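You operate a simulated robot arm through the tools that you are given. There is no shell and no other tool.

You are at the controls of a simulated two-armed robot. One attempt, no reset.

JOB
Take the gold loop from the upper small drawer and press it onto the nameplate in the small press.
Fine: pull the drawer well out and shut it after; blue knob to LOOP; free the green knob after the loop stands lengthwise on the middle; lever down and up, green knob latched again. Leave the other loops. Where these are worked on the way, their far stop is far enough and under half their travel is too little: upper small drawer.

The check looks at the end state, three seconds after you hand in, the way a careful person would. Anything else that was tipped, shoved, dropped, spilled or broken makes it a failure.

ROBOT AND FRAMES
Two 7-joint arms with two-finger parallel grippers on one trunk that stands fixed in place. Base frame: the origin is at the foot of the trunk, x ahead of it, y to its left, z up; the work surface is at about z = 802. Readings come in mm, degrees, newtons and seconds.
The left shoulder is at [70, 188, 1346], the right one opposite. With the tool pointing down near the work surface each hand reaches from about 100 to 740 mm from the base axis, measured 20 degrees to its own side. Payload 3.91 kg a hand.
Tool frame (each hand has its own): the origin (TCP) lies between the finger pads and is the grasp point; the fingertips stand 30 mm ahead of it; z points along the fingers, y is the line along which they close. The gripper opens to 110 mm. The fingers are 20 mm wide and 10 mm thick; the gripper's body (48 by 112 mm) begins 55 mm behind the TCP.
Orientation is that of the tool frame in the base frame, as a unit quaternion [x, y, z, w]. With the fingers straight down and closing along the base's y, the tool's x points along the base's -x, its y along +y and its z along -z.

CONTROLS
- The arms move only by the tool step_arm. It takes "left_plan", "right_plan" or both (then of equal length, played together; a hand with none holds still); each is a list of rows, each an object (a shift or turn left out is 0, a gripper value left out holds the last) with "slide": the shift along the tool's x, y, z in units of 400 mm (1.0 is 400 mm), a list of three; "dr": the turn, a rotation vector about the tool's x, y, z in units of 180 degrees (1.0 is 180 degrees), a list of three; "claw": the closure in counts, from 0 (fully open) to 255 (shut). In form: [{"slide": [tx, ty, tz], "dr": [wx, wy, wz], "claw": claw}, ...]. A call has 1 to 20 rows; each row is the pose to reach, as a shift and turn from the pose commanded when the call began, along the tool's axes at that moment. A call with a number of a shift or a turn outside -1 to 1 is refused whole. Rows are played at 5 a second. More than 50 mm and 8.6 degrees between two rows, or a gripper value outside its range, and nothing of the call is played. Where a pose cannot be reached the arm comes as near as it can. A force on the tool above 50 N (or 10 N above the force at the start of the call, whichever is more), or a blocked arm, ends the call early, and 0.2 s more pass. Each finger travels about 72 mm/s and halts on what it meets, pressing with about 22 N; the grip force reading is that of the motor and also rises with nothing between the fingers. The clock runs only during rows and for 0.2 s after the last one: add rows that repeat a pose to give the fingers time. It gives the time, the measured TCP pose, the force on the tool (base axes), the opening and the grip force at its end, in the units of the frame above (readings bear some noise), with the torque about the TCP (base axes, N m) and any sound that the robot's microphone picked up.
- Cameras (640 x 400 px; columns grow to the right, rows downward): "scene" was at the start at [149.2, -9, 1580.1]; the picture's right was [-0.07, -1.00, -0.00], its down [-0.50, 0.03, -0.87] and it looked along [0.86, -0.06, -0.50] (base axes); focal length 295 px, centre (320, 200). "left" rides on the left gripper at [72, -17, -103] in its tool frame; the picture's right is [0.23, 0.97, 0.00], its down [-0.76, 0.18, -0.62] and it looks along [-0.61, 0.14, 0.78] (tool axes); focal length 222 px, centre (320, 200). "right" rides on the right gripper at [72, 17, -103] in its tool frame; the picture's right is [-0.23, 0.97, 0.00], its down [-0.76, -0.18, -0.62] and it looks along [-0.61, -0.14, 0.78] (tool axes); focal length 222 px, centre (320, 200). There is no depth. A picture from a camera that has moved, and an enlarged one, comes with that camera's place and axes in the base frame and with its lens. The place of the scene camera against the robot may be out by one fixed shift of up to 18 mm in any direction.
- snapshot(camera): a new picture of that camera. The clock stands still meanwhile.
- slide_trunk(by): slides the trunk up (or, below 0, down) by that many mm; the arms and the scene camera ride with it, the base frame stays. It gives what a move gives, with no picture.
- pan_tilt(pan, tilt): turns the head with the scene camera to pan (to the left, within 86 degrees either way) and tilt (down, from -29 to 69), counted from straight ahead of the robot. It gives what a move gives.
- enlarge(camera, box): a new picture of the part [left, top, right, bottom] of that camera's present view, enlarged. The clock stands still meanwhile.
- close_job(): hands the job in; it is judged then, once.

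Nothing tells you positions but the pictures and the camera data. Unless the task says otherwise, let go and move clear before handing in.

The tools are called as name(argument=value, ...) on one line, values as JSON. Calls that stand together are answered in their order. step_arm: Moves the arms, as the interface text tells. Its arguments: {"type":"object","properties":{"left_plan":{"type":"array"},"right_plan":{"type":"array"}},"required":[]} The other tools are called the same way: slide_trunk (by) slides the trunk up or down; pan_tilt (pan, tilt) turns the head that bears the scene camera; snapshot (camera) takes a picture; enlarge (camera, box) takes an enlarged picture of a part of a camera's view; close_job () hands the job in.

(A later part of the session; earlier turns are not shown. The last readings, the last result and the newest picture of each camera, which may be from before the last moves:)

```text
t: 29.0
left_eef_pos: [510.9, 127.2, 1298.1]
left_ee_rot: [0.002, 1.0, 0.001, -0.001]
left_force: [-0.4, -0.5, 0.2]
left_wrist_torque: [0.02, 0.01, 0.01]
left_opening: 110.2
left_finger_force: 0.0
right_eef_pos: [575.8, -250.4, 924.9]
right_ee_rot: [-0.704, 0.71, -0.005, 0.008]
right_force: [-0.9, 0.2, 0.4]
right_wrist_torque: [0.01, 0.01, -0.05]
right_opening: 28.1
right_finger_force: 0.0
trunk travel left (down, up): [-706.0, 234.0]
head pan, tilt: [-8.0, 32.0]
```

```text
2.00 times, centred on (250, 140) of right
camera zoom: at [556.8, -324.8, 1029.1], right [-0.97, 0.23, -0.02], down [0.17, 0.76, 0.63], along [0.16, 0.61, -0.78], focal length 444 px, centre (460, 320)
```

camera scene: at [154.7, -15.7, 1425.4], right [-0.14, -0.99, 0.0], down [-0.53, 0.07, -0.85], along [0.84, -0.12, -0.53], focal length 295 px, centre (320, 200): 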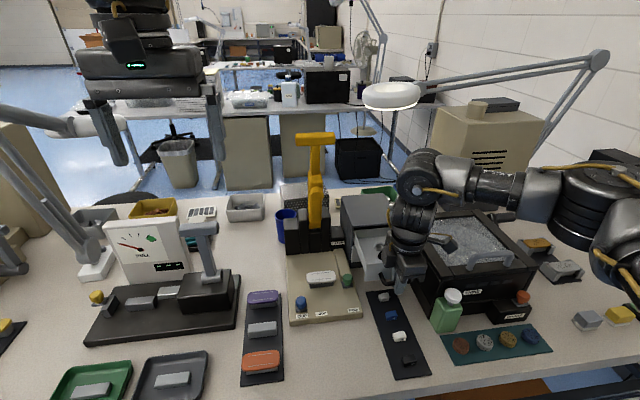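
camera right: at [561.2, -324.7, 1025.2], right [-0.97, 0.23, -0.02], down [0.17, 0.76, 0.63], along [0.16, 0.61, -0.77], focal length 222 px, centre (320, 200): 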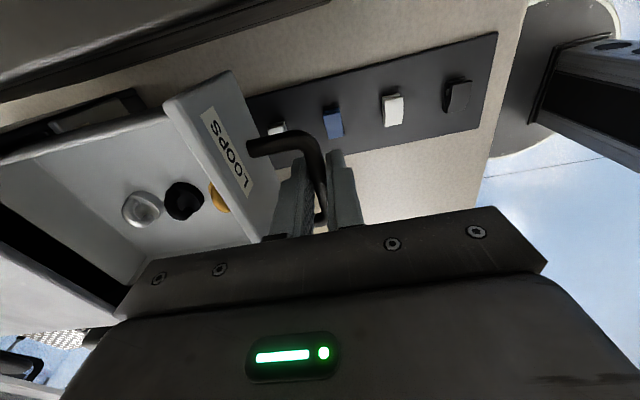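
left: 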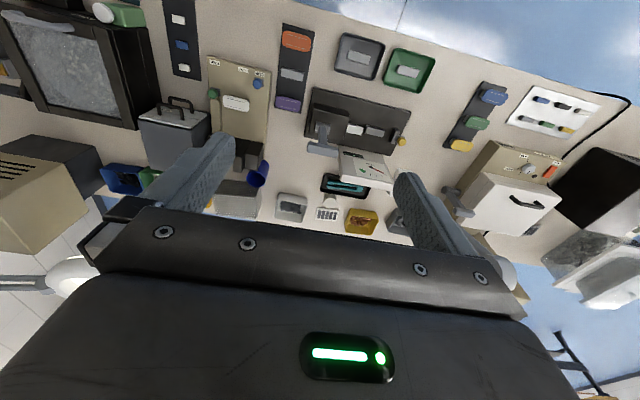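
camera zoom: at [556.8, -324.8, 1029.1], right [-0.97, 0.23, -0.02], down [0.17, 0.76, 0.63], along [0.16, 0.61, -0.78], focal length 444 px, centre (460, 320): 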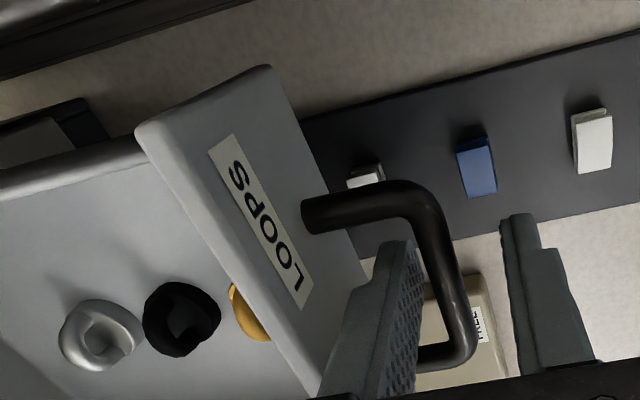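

Released. I'll lift clear and move over the open drawer to view the loops from above.

step_arm(right_plan=[{"slide": [0, 0, -0.08], "claw": 190}, {"slide": [0, 0, -0.17], "claw": 190}, {"slide": [0, 0, -0.28], "dr": [-0.0059, 0, 0], "claw": 150}, {"slide": [0, -0.06, -0.28], "dr": [-0.0059, 0, 0], "claw": 100}, {"slide": [0, -0.12, -0.28], "dr": [-0.0059, 0, 0], "claw": 100}, {"slide": [0, -0.18, -0.28], "dr": [-0.0059, 0, 0], "claw": 100}, {"slide": [0, -0.2, -0.28], "dr": [-0.0059, 0, 0], "claw": 100}])

snapshot(camera="right")

enlarge(camera="right", box=[230, 30, 430, 190])

enlarge(camera="scene", box=[270, 180, 470, 340])

```text
t: 30.6
left_eef_pos: [512.3, 126.8, 1297.4]
left_ee_rot: [0.001, 1.0, 0.001, -0.002]
left_force: [0.1, 0.0, -0.6]
left_wrist_torque: [-0.01, -0.02, -0.01]
left_opening: 110.0
left_finger_force: 0.1
right_eef_pos: [655.1, -253.8, 1038.5]
right_ee_rot: [-0.704, 0.71, 0.003, 0.001]
right_force: [0.1, 0.2, 0.1]
right_wrist_torque: [0.0, 0.03, -0.01]
right_opening: 66.9
right_finger_force: 0.1
trunk travel left (down, up): [-706.0, 234.0]
head pan, tilt: [-8.0, 32.0]
```

```text
taken
camera right: at [638.4, -326.1, 1142.2], right [-0.97, 0.23, 0.0], down [0.18, 0.76, 0.63], along [0.14, 0.61, -0.78], focal length 222 px, centre (320, 200)
```

right: 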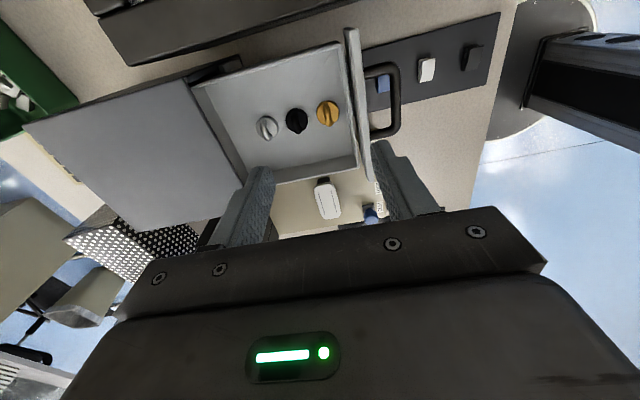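

```text
2.50 times, centred on (330, 110) of right
camera zoom: at [638.4, -326.1, 1142.2], right [-0.97, 0.23, 0.0], down [0.18, 0.76, 0.63], along [0.14, 0.61, -0.78], focal length 555 px, centre (295, 425)
```

zoom: 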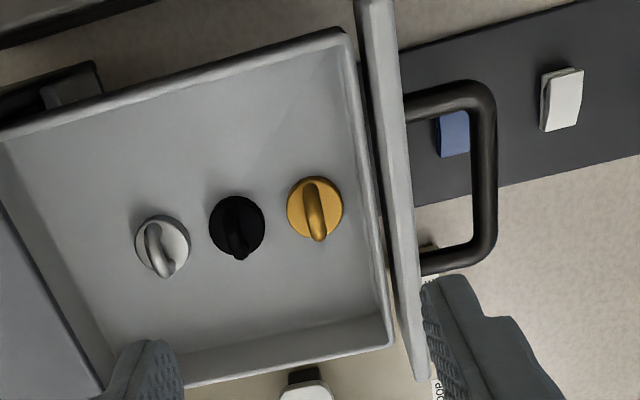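

```text
2.50 times, centred on (370, 260) of scene
camera zoom: at [148.1, -15.2, 1426.7], right [-0.14, -0.99, 0.0], down [-0.53, 0.07, -0.85], along [0.84, -0.12, -0.53], focal length 737 px, centre (195, 50)
```

zoom: 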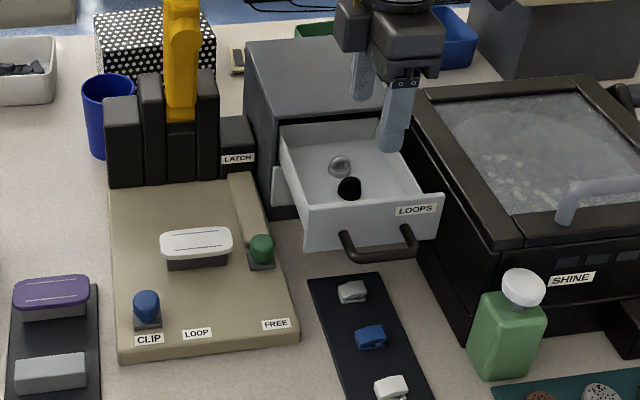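

The loops are discs with a standing arch: grey, black and gold, with gold at about (647, -250, 903). I'll zoom in to read the gold loop's shape and direction.

enlarge(camera="right", box=[300, 85, 360, 135])

enlarge(camera="right", box=[240, 85, 360, 160])

enlarge(camera="scene", box=[300, 250, 380, 310])

```text
8.00 times, centred on (330, 110) of right
camera zoom: at [638.4, -326.1, 1142.2], right [-0.97, 0.23, 0.0], down [0.18, 0.76, 0.63], along [0.14, 0.61, -0.78], focal length 1777 px, centre (240, 920)
```

zoom: 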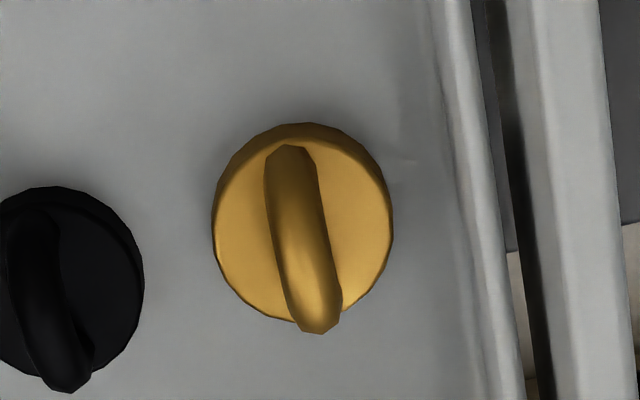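

```text
5.33 times, centred on (300, 122) of right
camera zoom: at [638.4, -326.1, 1142.2], right [-0.97, 0.23, 0.0], down [0.18, 0.76, 0.63], along [0.14, 0.61, -0.78], focal length 1185 px, centre (427, 613)
```

zoom: 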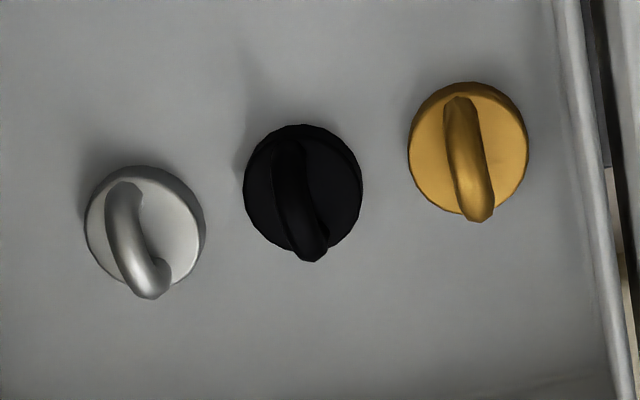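

```text
6.67 times, centred on (340, 280) of scene
camera zoom: at [148.1, -15.2, 1426.7], right [-0.14, -0.99, 0.0], down [-0.53, 0.07, -0.85], along [0.84, -0.12, -0.53], focal length 1966 px, centre (187, -333)
```

zoom: 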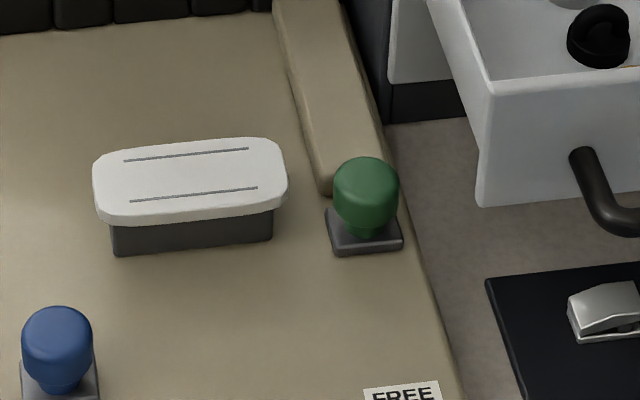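

The gold arch runs along y within a couple of degrees, which matches the nameplate's long axis. I'll pinch the arch with fingers closing along x, first lowering above it for a closer look.

step_arm(right_plan=[{"slide": [-0.005, 0.01, 0.05], "claw": 160}, {"slide": [-0.01, 0.02, 0.1], "claw": 205}, {"slide": [-0.01, 0.02, 0.1825], "claw": 205}, {"slide": [-0.01, 0.02, 0.1825], "claw": 205}])

snapshot(camera="right")

enlarge(camera="right", box=[240, 90, 400, 210])

```text
t: 31.6
left_eef_pos: [511.4, 127.5, 1298.8]
left_ee_rot: [0.002, 1.0, 0.001, 0.0]
left_force: [-0.2, -0.1, -0.4]
left_wrist_torque: [-0.01, -0.02, 0.02]
left_opening: 110.0
left_finger_force: 0.0
right_eef_pos: [647.7, -247.9, 965.7]
right_ee_rot: [-0.704, 0.71, 0.002, 0.002]
right_force: [0.1, -0.2, 0.5]
right_wrist_torque: [0.02, 0.01, 0.01]
right_opening: 21.4
right_finger_force: 0.0
trunk travel left (down, up): [-706.0, 234.0]
head pan, tilt: [-8.0, 32.0]
```

```text
taken
camera right: at [629.9, -321.1, 1069.3], right [-0.97, 0.23, 0.0], down [0.18, 0.76, 0.63], along [0.15, 0.61, -0.78], focal length 222 px, centre (320, 200)
```

right: 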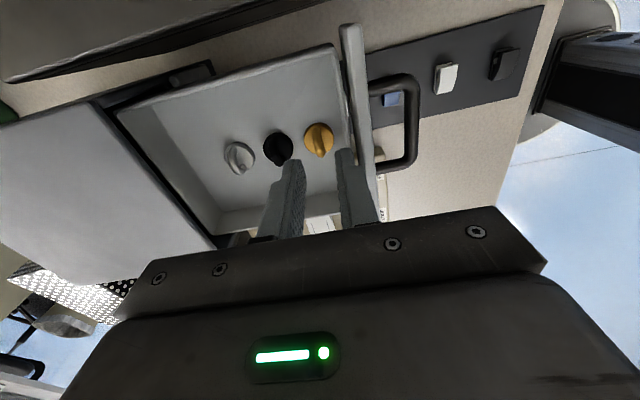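

```text
3.33 times, centred on (320, 150) of right
camera zoom: at [629.9, -321.1, 1069.3], right [-0.97, 0.23, 0.0], down [0.18, 0.76, 0.63], along [0.15, 0.61, -0.78], focal length 740 px, centre (320, 367)
```

zoom: 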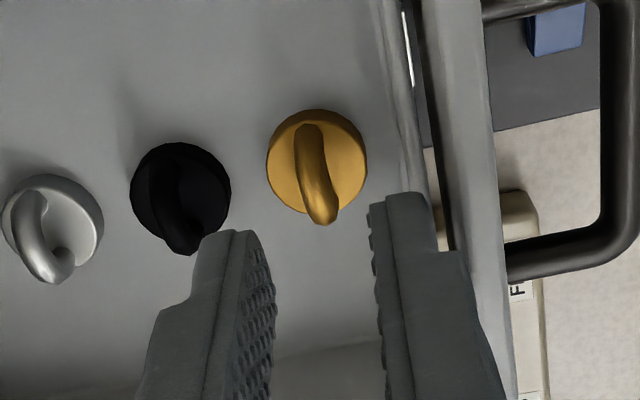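

The gold disc triangulates to about (647, -251, 904), and the fingers are aligned in x. I'll shift 3 mm in y and lower in small steps, checking pictures on the way.

step_arm(right_plan=[{"slide": [0.0075, 0.001, 0.025], "claw": 212}, {"slide": [0.0075, 0.001, 0.052], "claw": 212}, {"slide": [0.0075, 0.001, 0.052], "claw": 212}])

enlarge(camera="right", box=[240, 100, 400, 220])

enlarge(camera="scene", box=[340, 200, 440, 280])

```text
t: 32.4
left_eef_pos: [510.7, 126.9, 1297.5]
left_ee_rot: [0.002, 1.0, 0.001, 0.0]
left_force: [0.1, -0.6, 0.4]
left_wrist_torque: [-0.01, 0.0, -0.01]
left_opening: 110.1
left_finger_force: 0.1
right_eef_pos: [647.4, -249.7, 945.6]
right_ee_rot: [-0.704, 0.71, 0.001, 0.002]
right_force: [0.6, 0.2, -0.4]
right_wrist_torque: [0.02, -0.05, 0.0]
right_opening: 18.3
right_finger_force: 0.0
trunk travel left (down, up): [-706.0, 234.0]
head pan, tilt: [-8.0, 32.0]
```

```text
3.33 times, centred on (320, 160) of right
camera zoom: at [630.3, -323.9, 1048.9], right [-0.97, 0.23, 0.0], down [0.18, 0.76, 0.63], along [0.15, 0.61, -0.78], focal length 740 px, centre (320, 333)
```

zoom: 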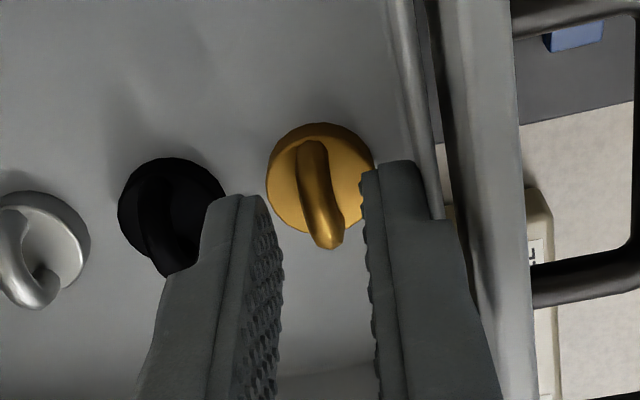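

```text
5.00 times, centred on (390, 240) of scene
camera zoom: at [147.5, -15.0, 1426.8], right [-0.14, -0.99, 0.0], down [-0.52, 0.07, -0.85], along [0.84, -0.12, -0.53], focal length 1474 px, centre (-30, 0)
```

zoom: 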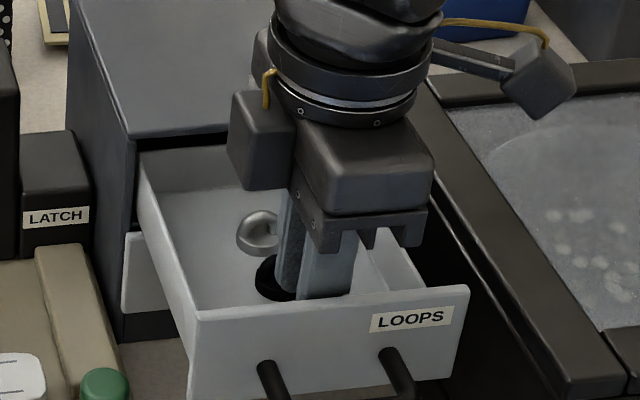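

The fingers frame the arch nicely, with the tips at z≈916. I'll lower 7 mm more and check.

step_arm(right_plan=[{"slide": [0.003, 0, 0.009], "claw": 214}, {"slide": [0.003, 0, 0.0175], "claw": 214}, {"slide": [0.003, 0, 0.0175], "claw": 214}])

enlarge(camera="right", box=[260, 110, 380, 200])

```text
t: 33.2
left_eef_pos: [510.9, 125.9, 1296.0]
left_ee_rot: [0.002, 1.0, 0.001, -0.002]
left_force: [-0.6, -0.3, 0.0]
left_wrist_torque: [0.0, 0.03, 0.0]
left_opening: 110.1
left_finger_force: 0.1
right_eef_pos: [645.7, -252.6, 938.4]
right_ee_rot: [-0.704, 0.71, 0.002, 0.001]
right_force: [0.3, -0.1, -0.5]
right_wrist_torque: [0.04, 0.01, 0.02]
right_opening: 17.7
right_finger_force: 0.0
trunk travel left (down, up): [-706.0, 234.0]
head pan, tilt: [-8.0, 32.0]
```

```text
4.44 times, centred on (320, 155) of right
camera zoom: at [629.7, -325.8, 1042.1], right [-0.97, 0.23, 0.0], down [0.18, 0.76, 0.63], along [0.15, 0.61, -0.78], focal length 987 px, centre (320, 400)
```

zoom: 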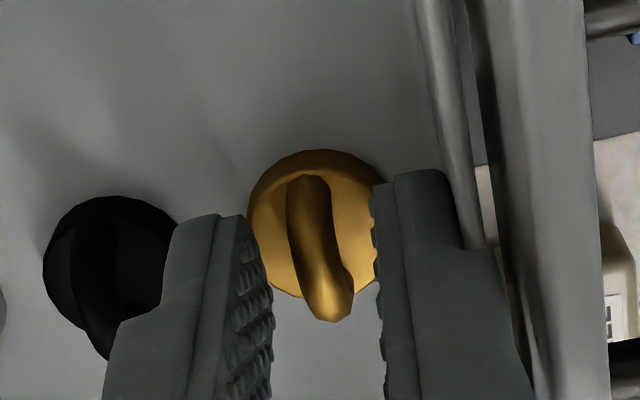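

I'm not sure of the exact arch height, so I'll lower another 3 mm slowly and check the force before pinching.

step_arm(right_plan=[{"slide": [0.0, -0.003, 0.004], "claw": 214}, {"slide": [0.0, -0.003, 0.0075], "claw": 214}, {"slide": [0.0, -0.003, 0.0075], "claw": 214}])

enlarge(camera="right", box=[260, 110, 380, 200])

```text
t: 34.0
left_eef_pos: [511.9, 126.1, 1297.4]
left_ee_rot: [0.002, 1.0, 0.001, 0.0]
left_force: [0.1, -0.3, 0.2]
left_wrist_torque: [0.0, 0.03, 0.01]
left_opening: 109.9
left_finger_force: 0.0
right_eef_pos: [646.8, -251.7, 934.8]
right_ee_rot: [-0.706, 0.709, 0.002, 0.002]
right_force: [1.3, 0.8, 0.6]
right_wrist_torque: [0.03, 0.0, -0.03]
right_opening: 17.6
right_finger_force: 0.1
trunk travel left (down, up): [-706.0, 234.0]
head pan, tilt: [-8.0, 32.0]
```

```text
4.44 times, centred on (320, 155) of right
camera zoom: at [630.5, -325.5, 1039.0], right [-0.97, 0.23, 0.0], down [0.18, 0.76, 0.63], along [0.15, 0.61, -0.78], focal length 987 px, centre (320, 400)
```

zoom: 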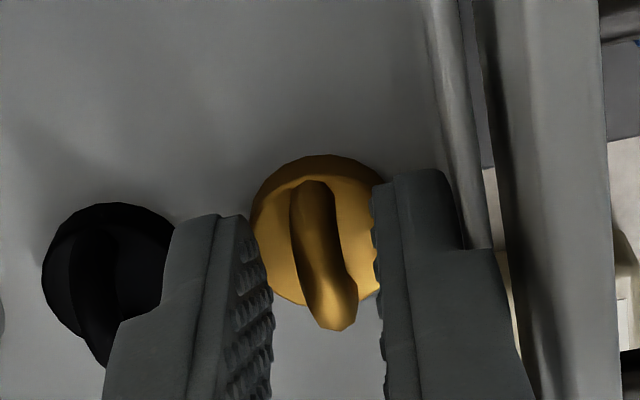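

No contact yet and the arch is centred between the pads. Closing gently to pinch it.

step_arm(right_plan=[{"claw": 230}, {"claw": 245}, {"claw": 255}, {"claw": 255}, {"claw": 255}])

enlarge(camera="right", box=[260, 110, 380, 200])

```text
t: 35.2
left_eef_pos: [512.0, 125.4, 1298.2]
left_ee_rot: [0.001, 1.0, 0.001, 0.001]
left_force: [-0.2, -0.9, -0.2]
left_wrist_torque: [0.01, 0.02, -0.02]
left_opening: 109.9
left_finger_force: 0.2
right_eef_pos: [647.2, -251.1, 935.1]
right_ee_rot: [-0.705, 0.71, 0.002, 0.001]
right_force: [0.1, -0.3, 2.3]
right_wrist_torque: [0.02, -0.03, 0.01]
right_opening: 5.7
right_finger_force: 22.0
trunk travel left (down, up): [-706.0, 234.0]
head pan, tilt: [-8.0, 32.0]
```

```text
4.44 times, centred on (320, 155) of right
camera zoom: at [630.4, -325.6, 1039.1], right [-0.97, 0.23, 0.0], down [0.18, 0.76, 0.63], along [0.15, 0.61, -0.78], focal length 987 px, centre (320, 400)
```

zoom: 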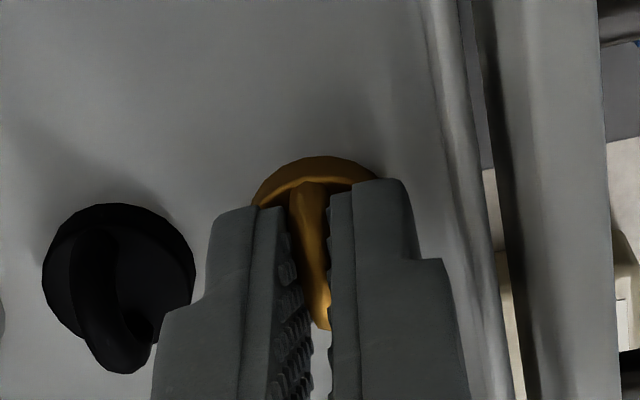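

The gold arch is pinched (opening 5.7 mm, 22 N). Lifting it slowly.

step_arm(right_plan=[{"slide": [0, 0, -0.02], "claw": 255}, {"slide": [0, 0, -0.06], "claw": 255}, {"slide": [0, 0, -0.12], "claw": 255}, {"slide": [0, 0, -0.2], "claw": 255}, {"slide": [0, 0, -0.25], "claw": 255}])

snapshot(camera="right")

enlarge(camera="right", box=[240, 90, 400, 210])

snapshot(camera="scene")

```text
t: 36.4
left_eef_pos: [510.5, 126.1, 1298.0]
left_ee_rot: [0.002, 1.0, 0.001, -0.001]
left_force: [-0.1, 0.4, 0.3]
left_wrist_torque: [0.01, -0.01, -0.01]
left_opening: 110.1
left_finger_force: 0.0
right_eef_pos: [648.6, -251.7, 1035.3]
right_ee_rot: [-0.705, 0.71, 0.003, 0.002]
right_force: [0.3, -0.4, 1.0]
right_wrist_torque: [-0.02, 0.03, -0.01]
right_opening: 5.7
right_finger_force: 22.2
trunk travel left (down, up): [-706.0, 234.0]
head pan, tilt: [-8.0, 32.0]
```

```text
taken
camera right: at [630.6, -325.9, 1139.5], right [-0.97, 0.23, 0.0], down [0.18, 0.76, 0.63], along [0.15, 0.61, -0.78], focal length 222 px, centre (320, 200)
```

right: 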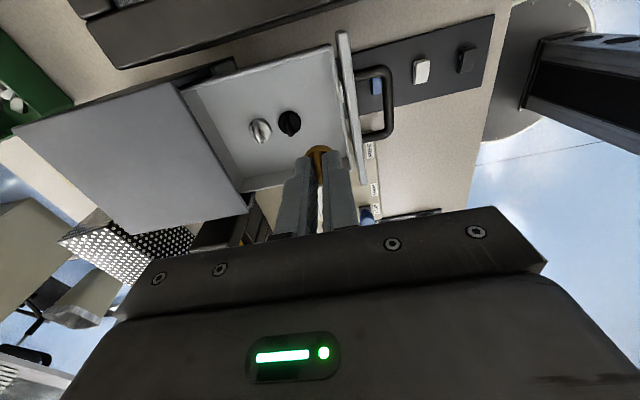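

```text
3.33 times, centred on (320, 150) of right
camera zoom: at [630.6, -325.9, 1139.5], right [-0.97, 0.23, 0.0], down [0.18, 0.76, 0.63], along [0.15, 0.61, -0.78], focal length 740 px, centre (320, 367)
```

zoom: 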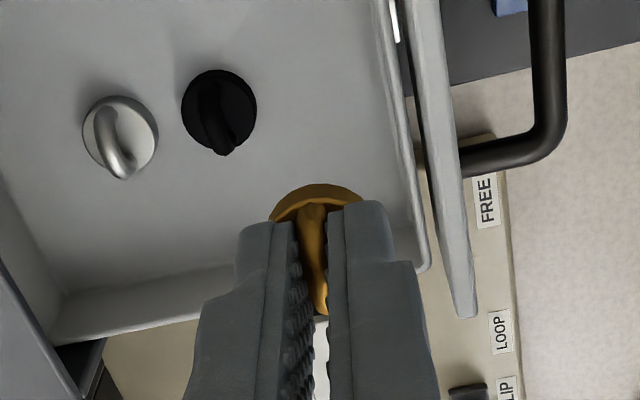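

```text
taken
camera scene: at [147.3, -14.7, 1426.8], right [-0.14, -0.99, 0.0], down [-0.52, 0.07, -0.85], along [0.84, -0.12, -0.53], focal length 295 px, centre (320, 200)
```

scene: 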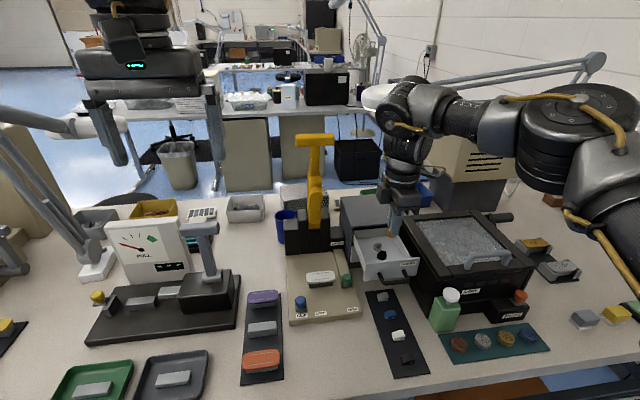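

The gold loop is in hand, and the grey and black loops stayed put. I'll carry it over to above the nameplate at a safe height and look down.

step_arm(right_plan=[{"slide": [-0.1, -0.01, 0], "claw": 255}, {"slide": [-0.2, -0.02, 0], "claw": 255}, {"slide": [-0.3, -0.03, 0], "claw": 255}, {"slide": [-0.3925, -0.04, 0], "claw": 255}, {"slide": [-0.3925, -0.04, 0.05], "claw": 255}, {"slide": [-0.3925, -0.04, 0.1], "claw": 255}, {"slide": [-0.3925, -0.04, 0.1], "claw": 255}])

snapshot(camera="right")

enlarge(camera="right", box=[220, 60, 460, 220])

enlarge(camera="scene", box=[260, 120, 420, 330])

```text
t: 38.0
left_eef_pos: [510.1, 129.2, 1297.3]
left_ee_rot: [0.001, 1.0, 0.001, 0.0]
left_force: [0.0, 0.4, 0.1]
left_wrist_torque: [0.01, 0.0, 0.01]
left_opening: 110.0
left_finger_force: 0.0
right_eef_pos: [666.3, -95.7, 997.1]
right_ee_rot: [-0.704, 0.71, 0.002, 0.001]
right_force: [-0.3, 0.5, -1.3]
right_wrist_torque: [0.01, -0.01, -0.01]
right_opening: 5.9
right_finger_force: 21.7
trunk travel left (down, up): [-706.0, 234.0]
head pan, tilt: [-8.0, 32.0]
```

```text
taken
camera right: at [648.4, -168.6, 1100.7], right [-0.97, 0.23, 0.0], down [0.18, 0.76, 0.63], along [0.15, 0.61, -0.78], focal length 222 px, centre (320, 200)
```

right: 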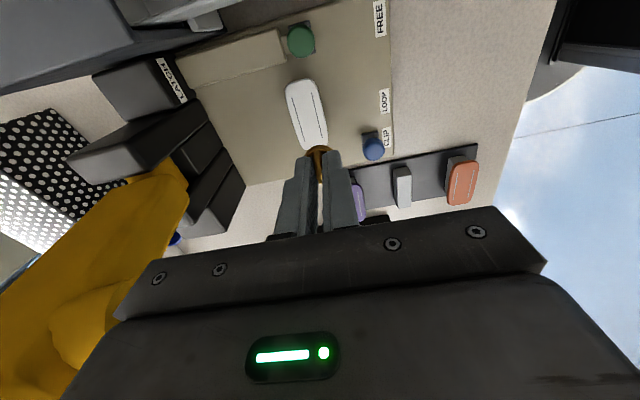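

```text
2.50 times, centred on (340, 140) of right
camera zoom: at [648.4, -168.6, 1100.7], right [-0.97, 0.23, 0.0], down [0.18, 0.76, 0.63], along [0.15, 0.61, -0.78], focal length 555 px, centre (270, 350)
```

zoom: 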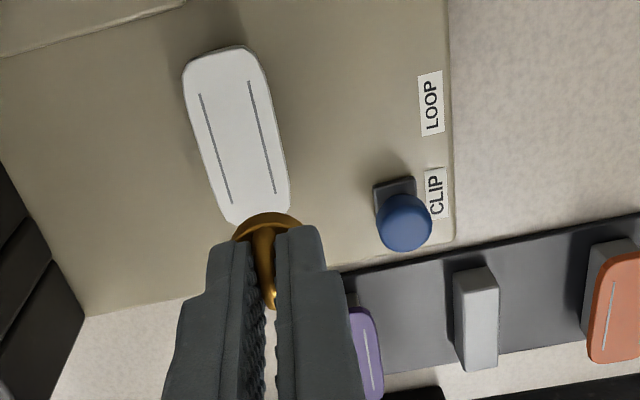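

```text
1.90 times, centred on (340, 225) of scene
camera zoom: at [147.2, -13.3, 1426.8], right [-0.14, -0.99, 0.0], down [-0.52, 0.07, -0.85], along [0.84, -0.12, -0.53], focal length 562 px, centre (282, 152)
```

zoom: 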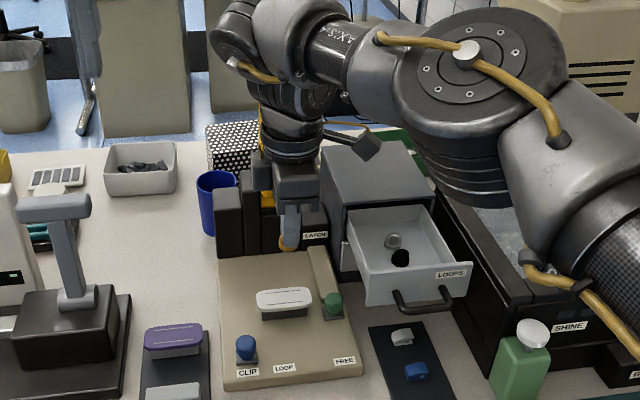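

From two hand views the nameplate's centre is about (680, -91) with its top at z≈855, and its lines run along y, matching the loop's arch. I'll move over the centre and come lower.

step_arm(right_plan=[{"slide": [-0.009, -0.034, 0.03], "claw": 255}, {"slide": [-0.009, -0.034, 0.08], "claw": 255}, {"slide": [-0.009, -0.034, 0.13], "claw": 255}, {"slide": [-0.009, -0.034, 0.1675], "claw": 255}, {"slide": [-0.009, -0.034, 0.1675], "claw": 255}])

enlarge(camera="right", box=[220, 60, 460, 220])

enlarge(camera="scene", box=[270, 210, 390, 310])

```text
t: 39.2
left_eef_pos: [511.5, 127.3, 1299.3]
left_ee_rot: [0.002, 1.0, 0.001, 0.0]
left_force: [-0.1, 0.5, 0.3]
left_wrist_torque: [-0.03, -0.04, 0.0]
left_opening: 110.4
left_finger_force: 0.1
right_eef_pos: [677.3, -91.2, 930.0]
right_ee_rot: [-0.704, 0.71, 0.003, 0.003]
right_force: [-0.6, -0.1, -0.2]
right_wrist_torque: [0.02, 0.0, 0.0]
right_opening: 5.9
right_finger_force: 22.2
trunk travel left (down, up): [-706.0, 234.0]
head pan, tilt: [-8.0, 32.0]
```

```text
2.50 times, centred on (340, 140) of right
camera zoom: at [659.7, -164.7, 1034.2], right [-0.97, 0.23, 0.0], down [0.18, 0.76, 0.63], along [0.15, 0.61, -0.78], focal length 555 px, centre (270, 350)
```

zoom: 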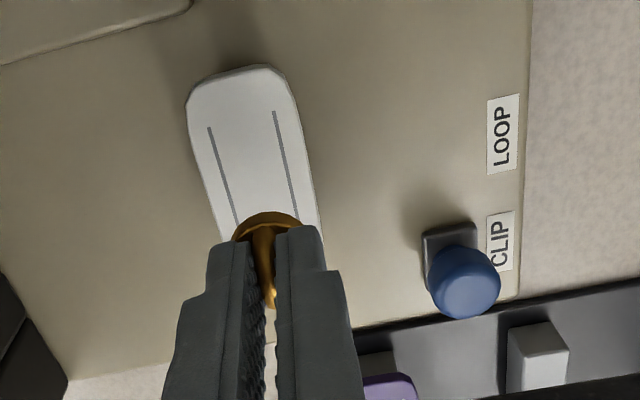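

```text
4.00 times, centred on (330, 260) of scene
camera zoom: at [147.3, -15.4, 1426.8], right [-0.14, -0.99, 0.0], down [-0.52, 0.07, -0.85], along [0.84, -0.12, -0.53], focal length 1179 px, centre (280, -40)
```

zoom: 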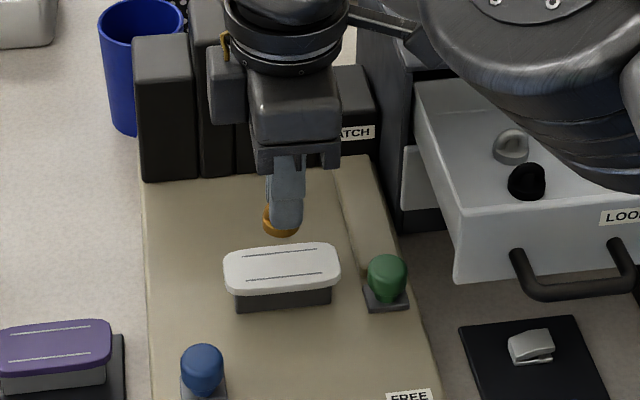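

The image shows the plate centre about 3 mm further in x and 1 mm in +y from the loop. I'll correct that and lower to just above the plate.

step_arm(right_plan=[{"slide": [-0.0025, -0.0078, 0.02], "claw": 255}, {"slide": [-0.0025, -0.0078, 0.04], "claw": 255}, {"slide": [-0.0025, -0.0078, 0.055], "claw": 255}, {"slide": [-0.0025, -0.0078, 0.0625], "claw": 255}, {"slide": [-0.0025, -0.0078, 0.0625], "claw": 255}])

enlarge(camera="right", box=[240, 80, 400, 200])

enlarge(camera="scene", box=[300, 240, 380, 300])

```text
t: 40.4
left_eef_pos: [510.5, 126.9, 1297.8]
left_ee_rot: [0.002, 1.0, 0.001, -0.001]
left_force: [0.0, 0.3, 0.1]
left_wrist_torque: [0.01, 0.01, 0.03]
left_opening: 109.9
left_finger_force: 0.0
right_eef_pos: [679.5, -91.7, 904.2]
right_ee_rot: [-0.705, 0.71, 0.002, 0.002]
right_force: [0.6, 0.0, -0.7]
right_wrist_torque: [0.02, -0.02, -0.01]
right_opening: 5.6
right_finger_force: 21.9
trunk travel left (down, up): [-706.0, 234.0]
head pan, tilt: [-8.0, 32.0]
```

```text
3.33 times, centred on (320, 140) of right
camera zoom: at [662.7, -163.9, 1008.6], right [-0.97, 0.23, 0.0], down [0.18, 0.76, 0.63], along [0.15, 0.61, -0.78], focal length 740 px, centre (320, 400)
```

zoom: 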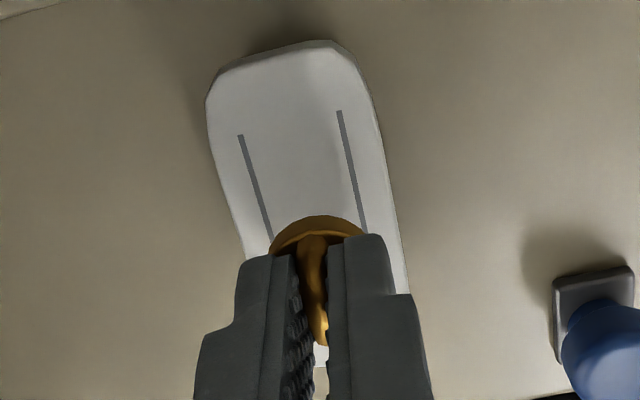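

```text
6.67 times, centred on (340, 270) of scene
camera zoom: at [147.6, -15.2, 1426.8], right [-0.14, -0.99, 0.0], down [-0.52, 0.07, -0.85], along [0.84, -0.12, -0.53], focal length 1966 px, centre (187, -267)
```

zoom: 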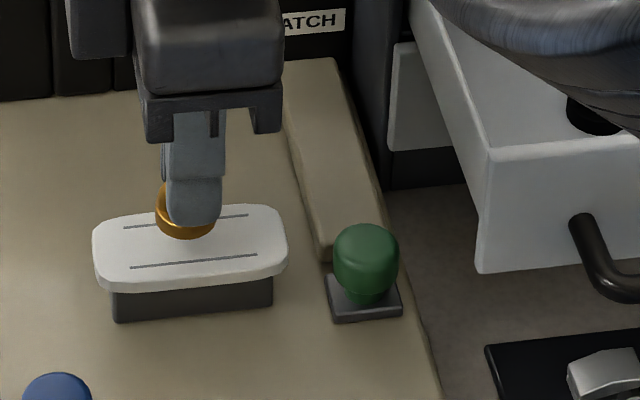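

The loop is now centred on the plate to about 1 mm and roughly 10 mm above it. I'll lower in small steps, watching the force for touch-down.

step_arm(right_plan=[{"slide": [-0.002, -0.001, 0.008], "claw": 255}, {"slide": [-0.002, -0.001, 0.015], "claw": 255}, {"slide": [-0.002, -0.001, 0.015], "claw": 255}])

enlarge(camera="scene", box=[300, 240, 380, 300])

```text
t: 41.2
left_eef_pos: [511.8, 126.7, 1298.6]
left_ee_rot: [0.002, 1.0, 0.001, -0.001]
left_force: [0.4, -0.2, 1.5]
left_wrist_torque: [-0.01, -0.01, 0.03]
left_opening: 110.0
left_finger_force: 0.0
right_eef_pos: [679.4, -89.7, 898.1]
right_ee_rot: [-0.705, 0.709, 0.002, 0.001]
right_force: [0.7, 0.0, 0.1]
right_wrist_torque: [0.03, -0.01, 0.03]
right_opening: 5.9
right_finger_force: 22.4
trunk travel left (down, up): [-706.0, 234.0]
head pan, tilt: [-8.0, 32.0]
```

```text
6.67 times, centred on (340, 270) of scene
camera zoom: at [147.7, -15.0, 1426.8], right [-0.14, -0.99, 0.0], down [-0.52, 0.07, -0.85], along [0.84, -0.12, -0.53], focal length 1966 px, centre (187, -267)
```

zoom: 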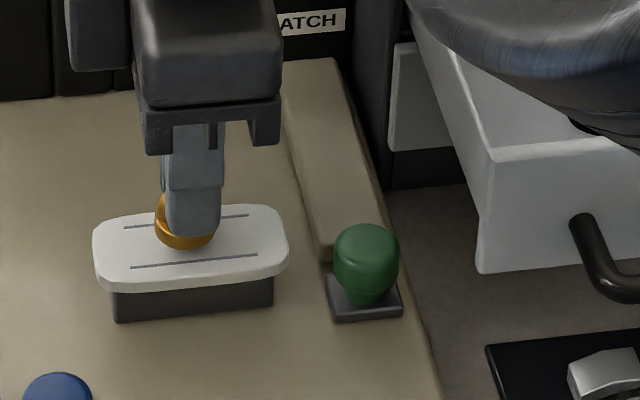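

step_arm(right_plan=[{"slide": [0, 0, 0.005], "claw": 255}, {"slide": [0, 0, 0.005], "claw": 255}])

step_arm(right_plan=[{"slide": [0, 0, 0.004], "claw": 255}, {"slide": [0, 0, 0.004], "claw": 255}])

enlarge(camera="scene", box=[300, 240, 380, 300])

```text
t: 41.8
left_eef_pos: [511.2, 128.2, 1296.8]
left_ee_rot: [0.001, 1.0, 0.0, -0.001]
left_force: [-0.1, 0.0, -0.5]
left_wrist_torque: [0.0, -0.05, -0.03]
left_opening: 110.2
left_finger_force: 0.0
right_eef_pos: [681.1, -90.5, 896.4]
right_ee_rot: [-0.705, 0.709, 0.001, 0.002]
right_force: [-0.5, 0.2, -0.2]
right_wrist_torque: [0.01, -0.01, 0.03]
right_opening: 5.9
right_finger_force: 21.9
trunk travel left (down, up): [-706.0, 234.0]
head pan, tilt: [-8.0, 32.0]
```

```text
t: 42.4
left_eef_pos: [512.5, 126.2, 1296.3]
left_ee_rot: [0.002, 1.0, 0.001, -0.001]
left_force: [0.0, 1.0, -1.2]
left_wrist_torque: [0.0, -0.02, 0.0]
left_opening: 110.0
left_finger_force: 0.0
right_eef_pos: [680.7, -90.8, 893.8]
right_ee_rot: [-0.704, 0.71, 0.001, 0.002]
right_force: [-0.5, -0.7, -0.5]
right_wrist_torque: [0.01, 0.02, -0.02]
right_opening: 5.8
right_finger_force: 21.9
trunk travel left (down, up): [-706.0, 234.0]
head pan, tilt: [-8.0, 32.0]
```

```text
6.67 times, centred on (340, 270) of scene
camera zoom: at [147.7, -15.0, 1426.8], right [-0.14, -0.99, 0.0], down [-0.52, 0.07, -0.85], along [0.84, -0.12, -0.53], focal length 1966 px, centre (187, -267)
```

zoom: 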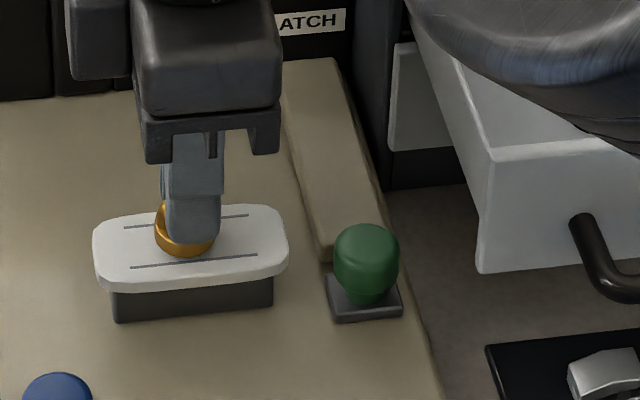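

step_arm(right_plan=[{"slide": [0, 0, 0.003], "claw": 255}, {"slide": [0, 0, 0.004], "claw": 255}])

step_arm(right_plan=[{"slide": [0, 0, 0.003], "claw": 255}, {"slide": [0, 0, 0.003], "claw": 255}])

enlarge(camera="scene", box=[300, 240, 380, 300])

```text
t: 43.0
left_eef_pos: [511.4, 127.2, 1297.7]
left_ee_rot: [0.002, 1.0, 0.001, -0.001]
left_force: [-0.5, -0.6, 0.0]
left_wrist_torque: [-0.02, 0.01, 0.0]
left_opening: 110.2
left_finger_force: 0.0
right_eef_pos: [679.7, -88.0, 892.3]
right_ee_rot: [-0.705, 0.709, 0.001, 0.002]
right_force: [-0.4, 0.7, -0.1]
right_wrist_torque: [0.01, 0.01, -0.05]
right_opening: 6.1
right_finger_force: 21.9
trunk travel left (down, up): [-706.0, 234.0]
head pan, tilt: [-8.0, 32.0]
```

```text
t: 43.6
left_eef_pos: [511.5, 126.8, 1297.0]
left_ee_rot: [0.002, 1.0, 0.001, -0.001]
left_force: [0.2, 0.0, -0.6]
left_wrist_torque: [0.0, -0.03, 0.0]
left_opening: 110.0
left_finger_force: 0.0
right_eef_pos: [679.6, -89.2, 891.2]
right_ee_rot: [-0.705, 0.709, 0.002, 0.002]
right_force: [0.7, -1.0, 0.2]
right_wrist_torque: [-0.02, 0.01, 0.0]
right_opening: 5.6
right_finger_force: 21.5
trunk travel left (down, up): [-706.0, 234.0]
head pan, tilt: [-8.0, 32.0]
```

```text
6.67 times, centred on (340, 270) of scene
camera zoom: at [147.7, -15.0, 1426.8], right [-0.14, -0.99, 0.0], down [-0.52, 0.07, -0.85], along [0.84, -0.12, -0.53], focal length 1966 px, centre (187, -267)
```

zoom: 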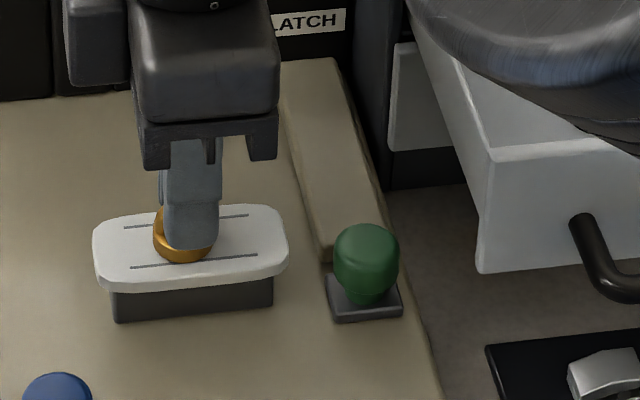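

step_arm(right_plan=[{"slide": [0, 0, 0.0025], "claw": 255}, {"slide": [0, 0, 0.0025], "claw": 255}])

step_arm(right_plan=[{"slide": [0, 0, 0.0025], "claw": 255}, {"slide": [0, 0, 0.0025], "claw": 255}])

enlarge(camera="scene", box=[300, 240, 380, 300])

```text
t: 44.2
left_eef_pos: [510.6, 127.1, 1297.1]
left_ee_rot: [0.002, 1.0, 0.0, 0.0]
left_force: [-1.3, 0.2, 0.1]
left_wrist_torque: [0.01, 0.0, -0.01]
left_opening: 110.1
left_finger_force: 0.1
right_eef_pos: [679.9, -90.0, 891.0]
right_ee_rot: [-0.704, 0.71, 0.002, 0.002]
right_force: [-0.8, 0.1, -0.9]
right_wrist_torque: [-0.02, 0.02, 0.04]
right_opening: 5.8
right_finger_force: 22.1
trunk travel left (down, up): [-706.0, 234.0]
head pan, tilt: [-8.0, 32.0]
```

```text
t: 44.8
left_eef_pos: [510.0, 126.8, 1297.0]
left_ee_rot: [0.002, 1.0, 0.001, -0.001]
left_force: [0.3, 0.0, -0.5]
left_wrist_torque: [0.0, -0.03, -0.01]
left_opening: 110.1
left_finger_force: 0.0
right_eef_pos: [681.3, -90.1, 891.1]
right_ee_rot: [-0.705, 0.709, 0.002, 0.002]
right_force: [0.2, -0.5, 3.9]
right_wrist_torque: [0.02, 0.02, 0.0]
right_opening: 5.8
right_finger_force: 22.1
trunk travel left (down, up): [-706.0, 234.0]
head pan, tilt: [-8.0, 32.0]
```

```text
6.67 times, centred on (340, 270) of scene
camera zoom: at [147.0, -15.0, 1426.9], right [-0.14, -0.99, 0.0], down [-0.52, 0.07, -0.85], along [0.84, -0.12, -0.53], focal length 1966 px, centre (187, -267)
```

zoom: 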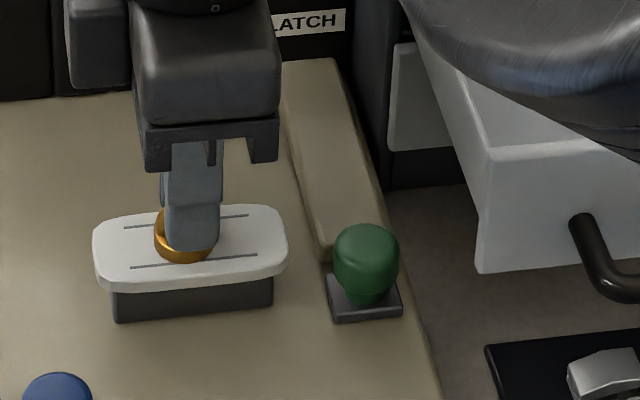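

Touch-down felt (about 4 N). Before releasing I'll check the centring once more in the hand camera.

enlarge(camera="right", box=[240, 80, 400, 200])

```text
3.33 times, centred on (320, 140) of right
camera zoom: at [663.5, -163.2, 994.4], right [-0.97, 0.23, 0.0], down [0.18, 0.76, 0.63], along [0.15, 0.61, -0.78], focal length 740 px, centre (320, 400)
```

zoom: 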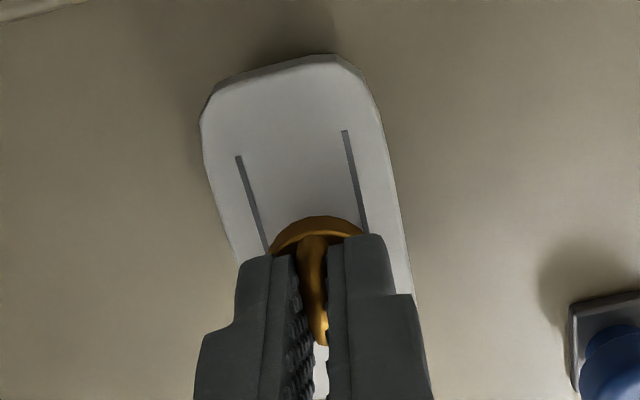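

Both views suggest the loop sits about 2 mm too far in +y. I'll lift it slightly, shift 2 mm, and set it down again.

step_arm(right_plan=[{"slide": [0, 0, -0.0075], "claw": 255}, {"slide": [0.005, 0.001, -0.0075], "claw": 255}, {"slide": [0.005, 0.001, -0.0075], "claw": 255}, {"slide": [0.005, 0.001, -0.003], "claw": 255}, {"slide": [0.005, 0.001, 0.0], "claw": 255}, {"slide": [0.005, 0.001, 0.0], "claw": 255}])

enlarge(camera="right", box=[240, 80, 400, 200])

enlarge(camera="scene", box=[300, 240, 380, 300])

```text
t: 46.2
left_eef_pos: [511.1, 126.8, 1296.8]
left_ee_rot: [0.002, 1.0, 0.002, 0.0]
left_force: [-0.2, 0.7, -0.1]
left_wrist_torque: [0.0, 0.03, 0.03]
left_opening: 110.0
left_finger_force: 0.1
right_eef_pos: [680.0, -91.4, 890.1]
right_ee_rot: [-0.705, 0.709, 0.001, 0.002]
right_force: [0.5, 0.4, 3.6]
right_wrist_torque: [-0.03, -0.02, 0.0]
right_opening: 5.9
right_finger_force: 22.4
trunk travel left (down, up): [-706.0, 234.0]
head pan, tilt: [-8.0, 32.0]
```

```text
3.33 times, centred on (320, 140) of right
camera zoom: at [663.5, -165.3, 994.3], right [-0.97, 0.23, 0.0], down [0.18, 0.76, 0.63], along [0.15, 0.61, -0.78], focal length 740 px, centre (320, 400)
```

zoom: 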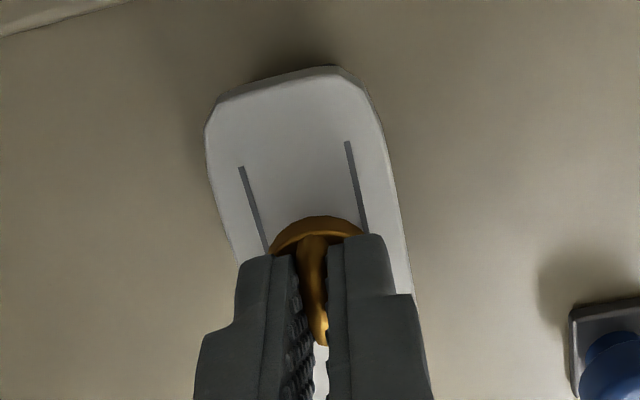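

```text
6.67 times, centred on (340, 270) of scene
camera zoom: at [147.1, -14.9, 1426.9], right [-0.14, -0.99, 0.0], down [-0.52, 0.07, -0.85], along [0.84, -0.12, -0.53], focal length 1966 px, centre (187, -267)
```

zoom: 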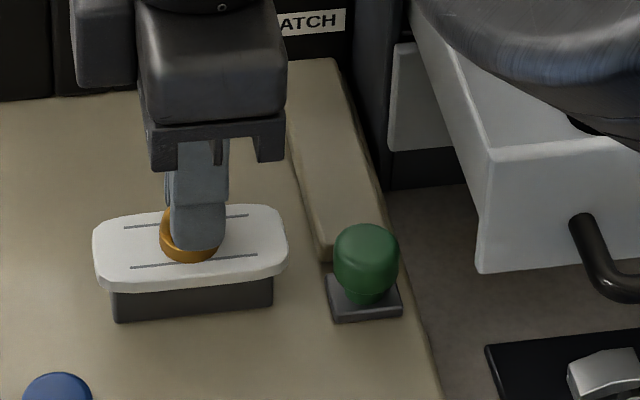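

The loop is now well centred and resting on the plate. Opening the fingers gently, then lifting straight up.

step_arm(right_plan=[{"claw": 238}, {"claw": 228}, {"claw": 215}, {"claw": 205}, {"claw": 205}])

step_arm(right_plan=[{"slide": [0, 0, -0.02], "claw": 205}, {"slide": [0, 0, -0.06], "claw": 205}, {"slide": [0, 0, -0.12], "claw": 205}, {"slide": [0, 0, -0.2], "claw": 205}, {"slide": [0, 0, -0.28], "claw": 205}])

snapshot(camera="right")

enlarge(camera="right", box=[260, 60, 400, 165])

enlarge(camera="scene", box=[300, 240, 380, 300])

```text
t: 47.4
left_eef_pos: [510.8, 127.7, 1297.9]
left_ee_rot: [0.002, 1.0, 0.001, 0.0]
left_force: [0.2, 0.5, 0.7]
left_wrist_torque: [0.03, -0.01, 0.02]
left_opening: 110.0
left_finger_force: 0.0
right_eef_pos: [680.6, -90.9, 889.0]
right_ee_rot: [-0.705, 0.709, 0.001, 0.002]
right_force: [-0.1, 0.1, 0.8]
right_wrist_torque: [-0.03, -0.01, -0.04]
right_opening: 21.1
right_finger_force: 0.1
trunk travel left (down, up): [-706.0, 234.0]
head pan, tilt: [-8.0, 32.0]
```

```text
t: 48.6
left_eef_pos: [511.5, 126.7, 1297.2]
left_ee_rot: [0.002, 1.0, 0.0, 0.0]
left_force: [-0.7, -0.2, 0.2]
left_wrist_torque: [-0.03, -0.03, 0.0]
left_opening: 109.9
left_finger_force: 0.0
right_eef_pos: [681.5, -93.3, 1002.5]
right_ee_rot: [-0.705, 0.71, 0.002, 0.002]
right_force: [-0.1, 0.0, -0.3]
right_wrist_torque: [0.01, -0.01, 0.02]
right_opening: 21.5
right_finger_force: 0.1
trunk travel left (down, up): [-706.0, 234.0]
head pan, tilt: [-8.0, 32.0]
```

```text
taken
camera right: at [664.4, -166.6, 1106.4], right [-0.97, 0.23, 0.0], down [0.18, 0.76, 0.63], along [0.15, 0.61, -0.78], focal length 222 px, centre (320, 200)
```

right: 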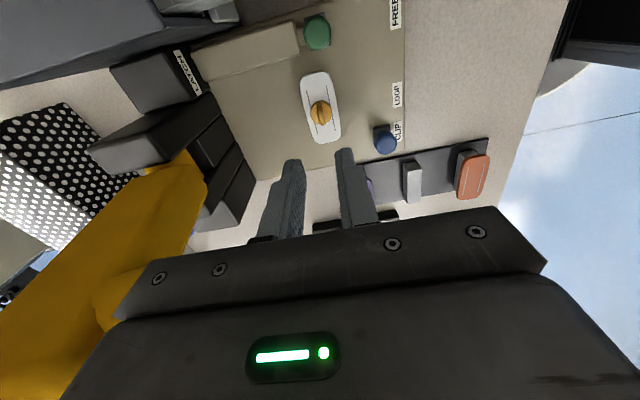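

```text
3.81 times, centred on (330, 112) of right
camera zoom: at [664.4, -166.6, 1106.4], right [-0.97, 0.23, 0.0], down [0.18, 0.76, 0.63], along [0.15, 0.61, -0.78], focal length 846 px, centre (282, 533)
```

zoom: 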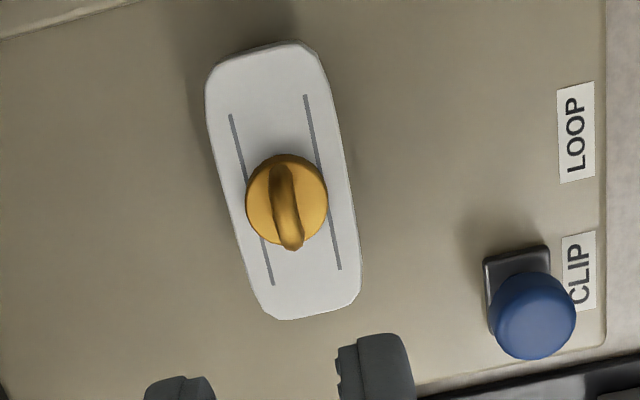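

```text
6.67 times, centred on (340, 270) of scene
camera zoom: at [146.6, -14.9, 1426.8], right [-0.14, -0.99, 0.0], down [-0.52, 0.07, -0.85], along [0.84, -0.12, -0.53], focal length 1966 px, centre (187, -267)
```

zoom: 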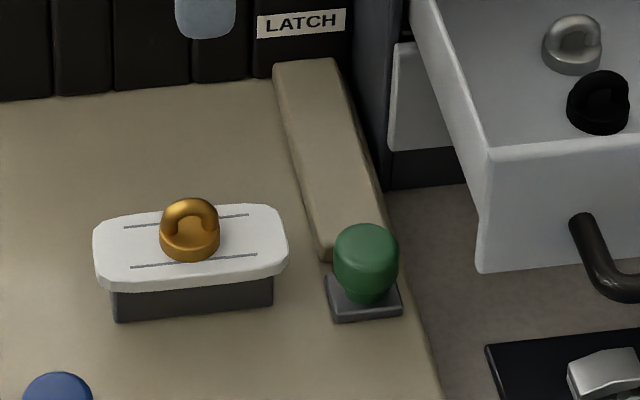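

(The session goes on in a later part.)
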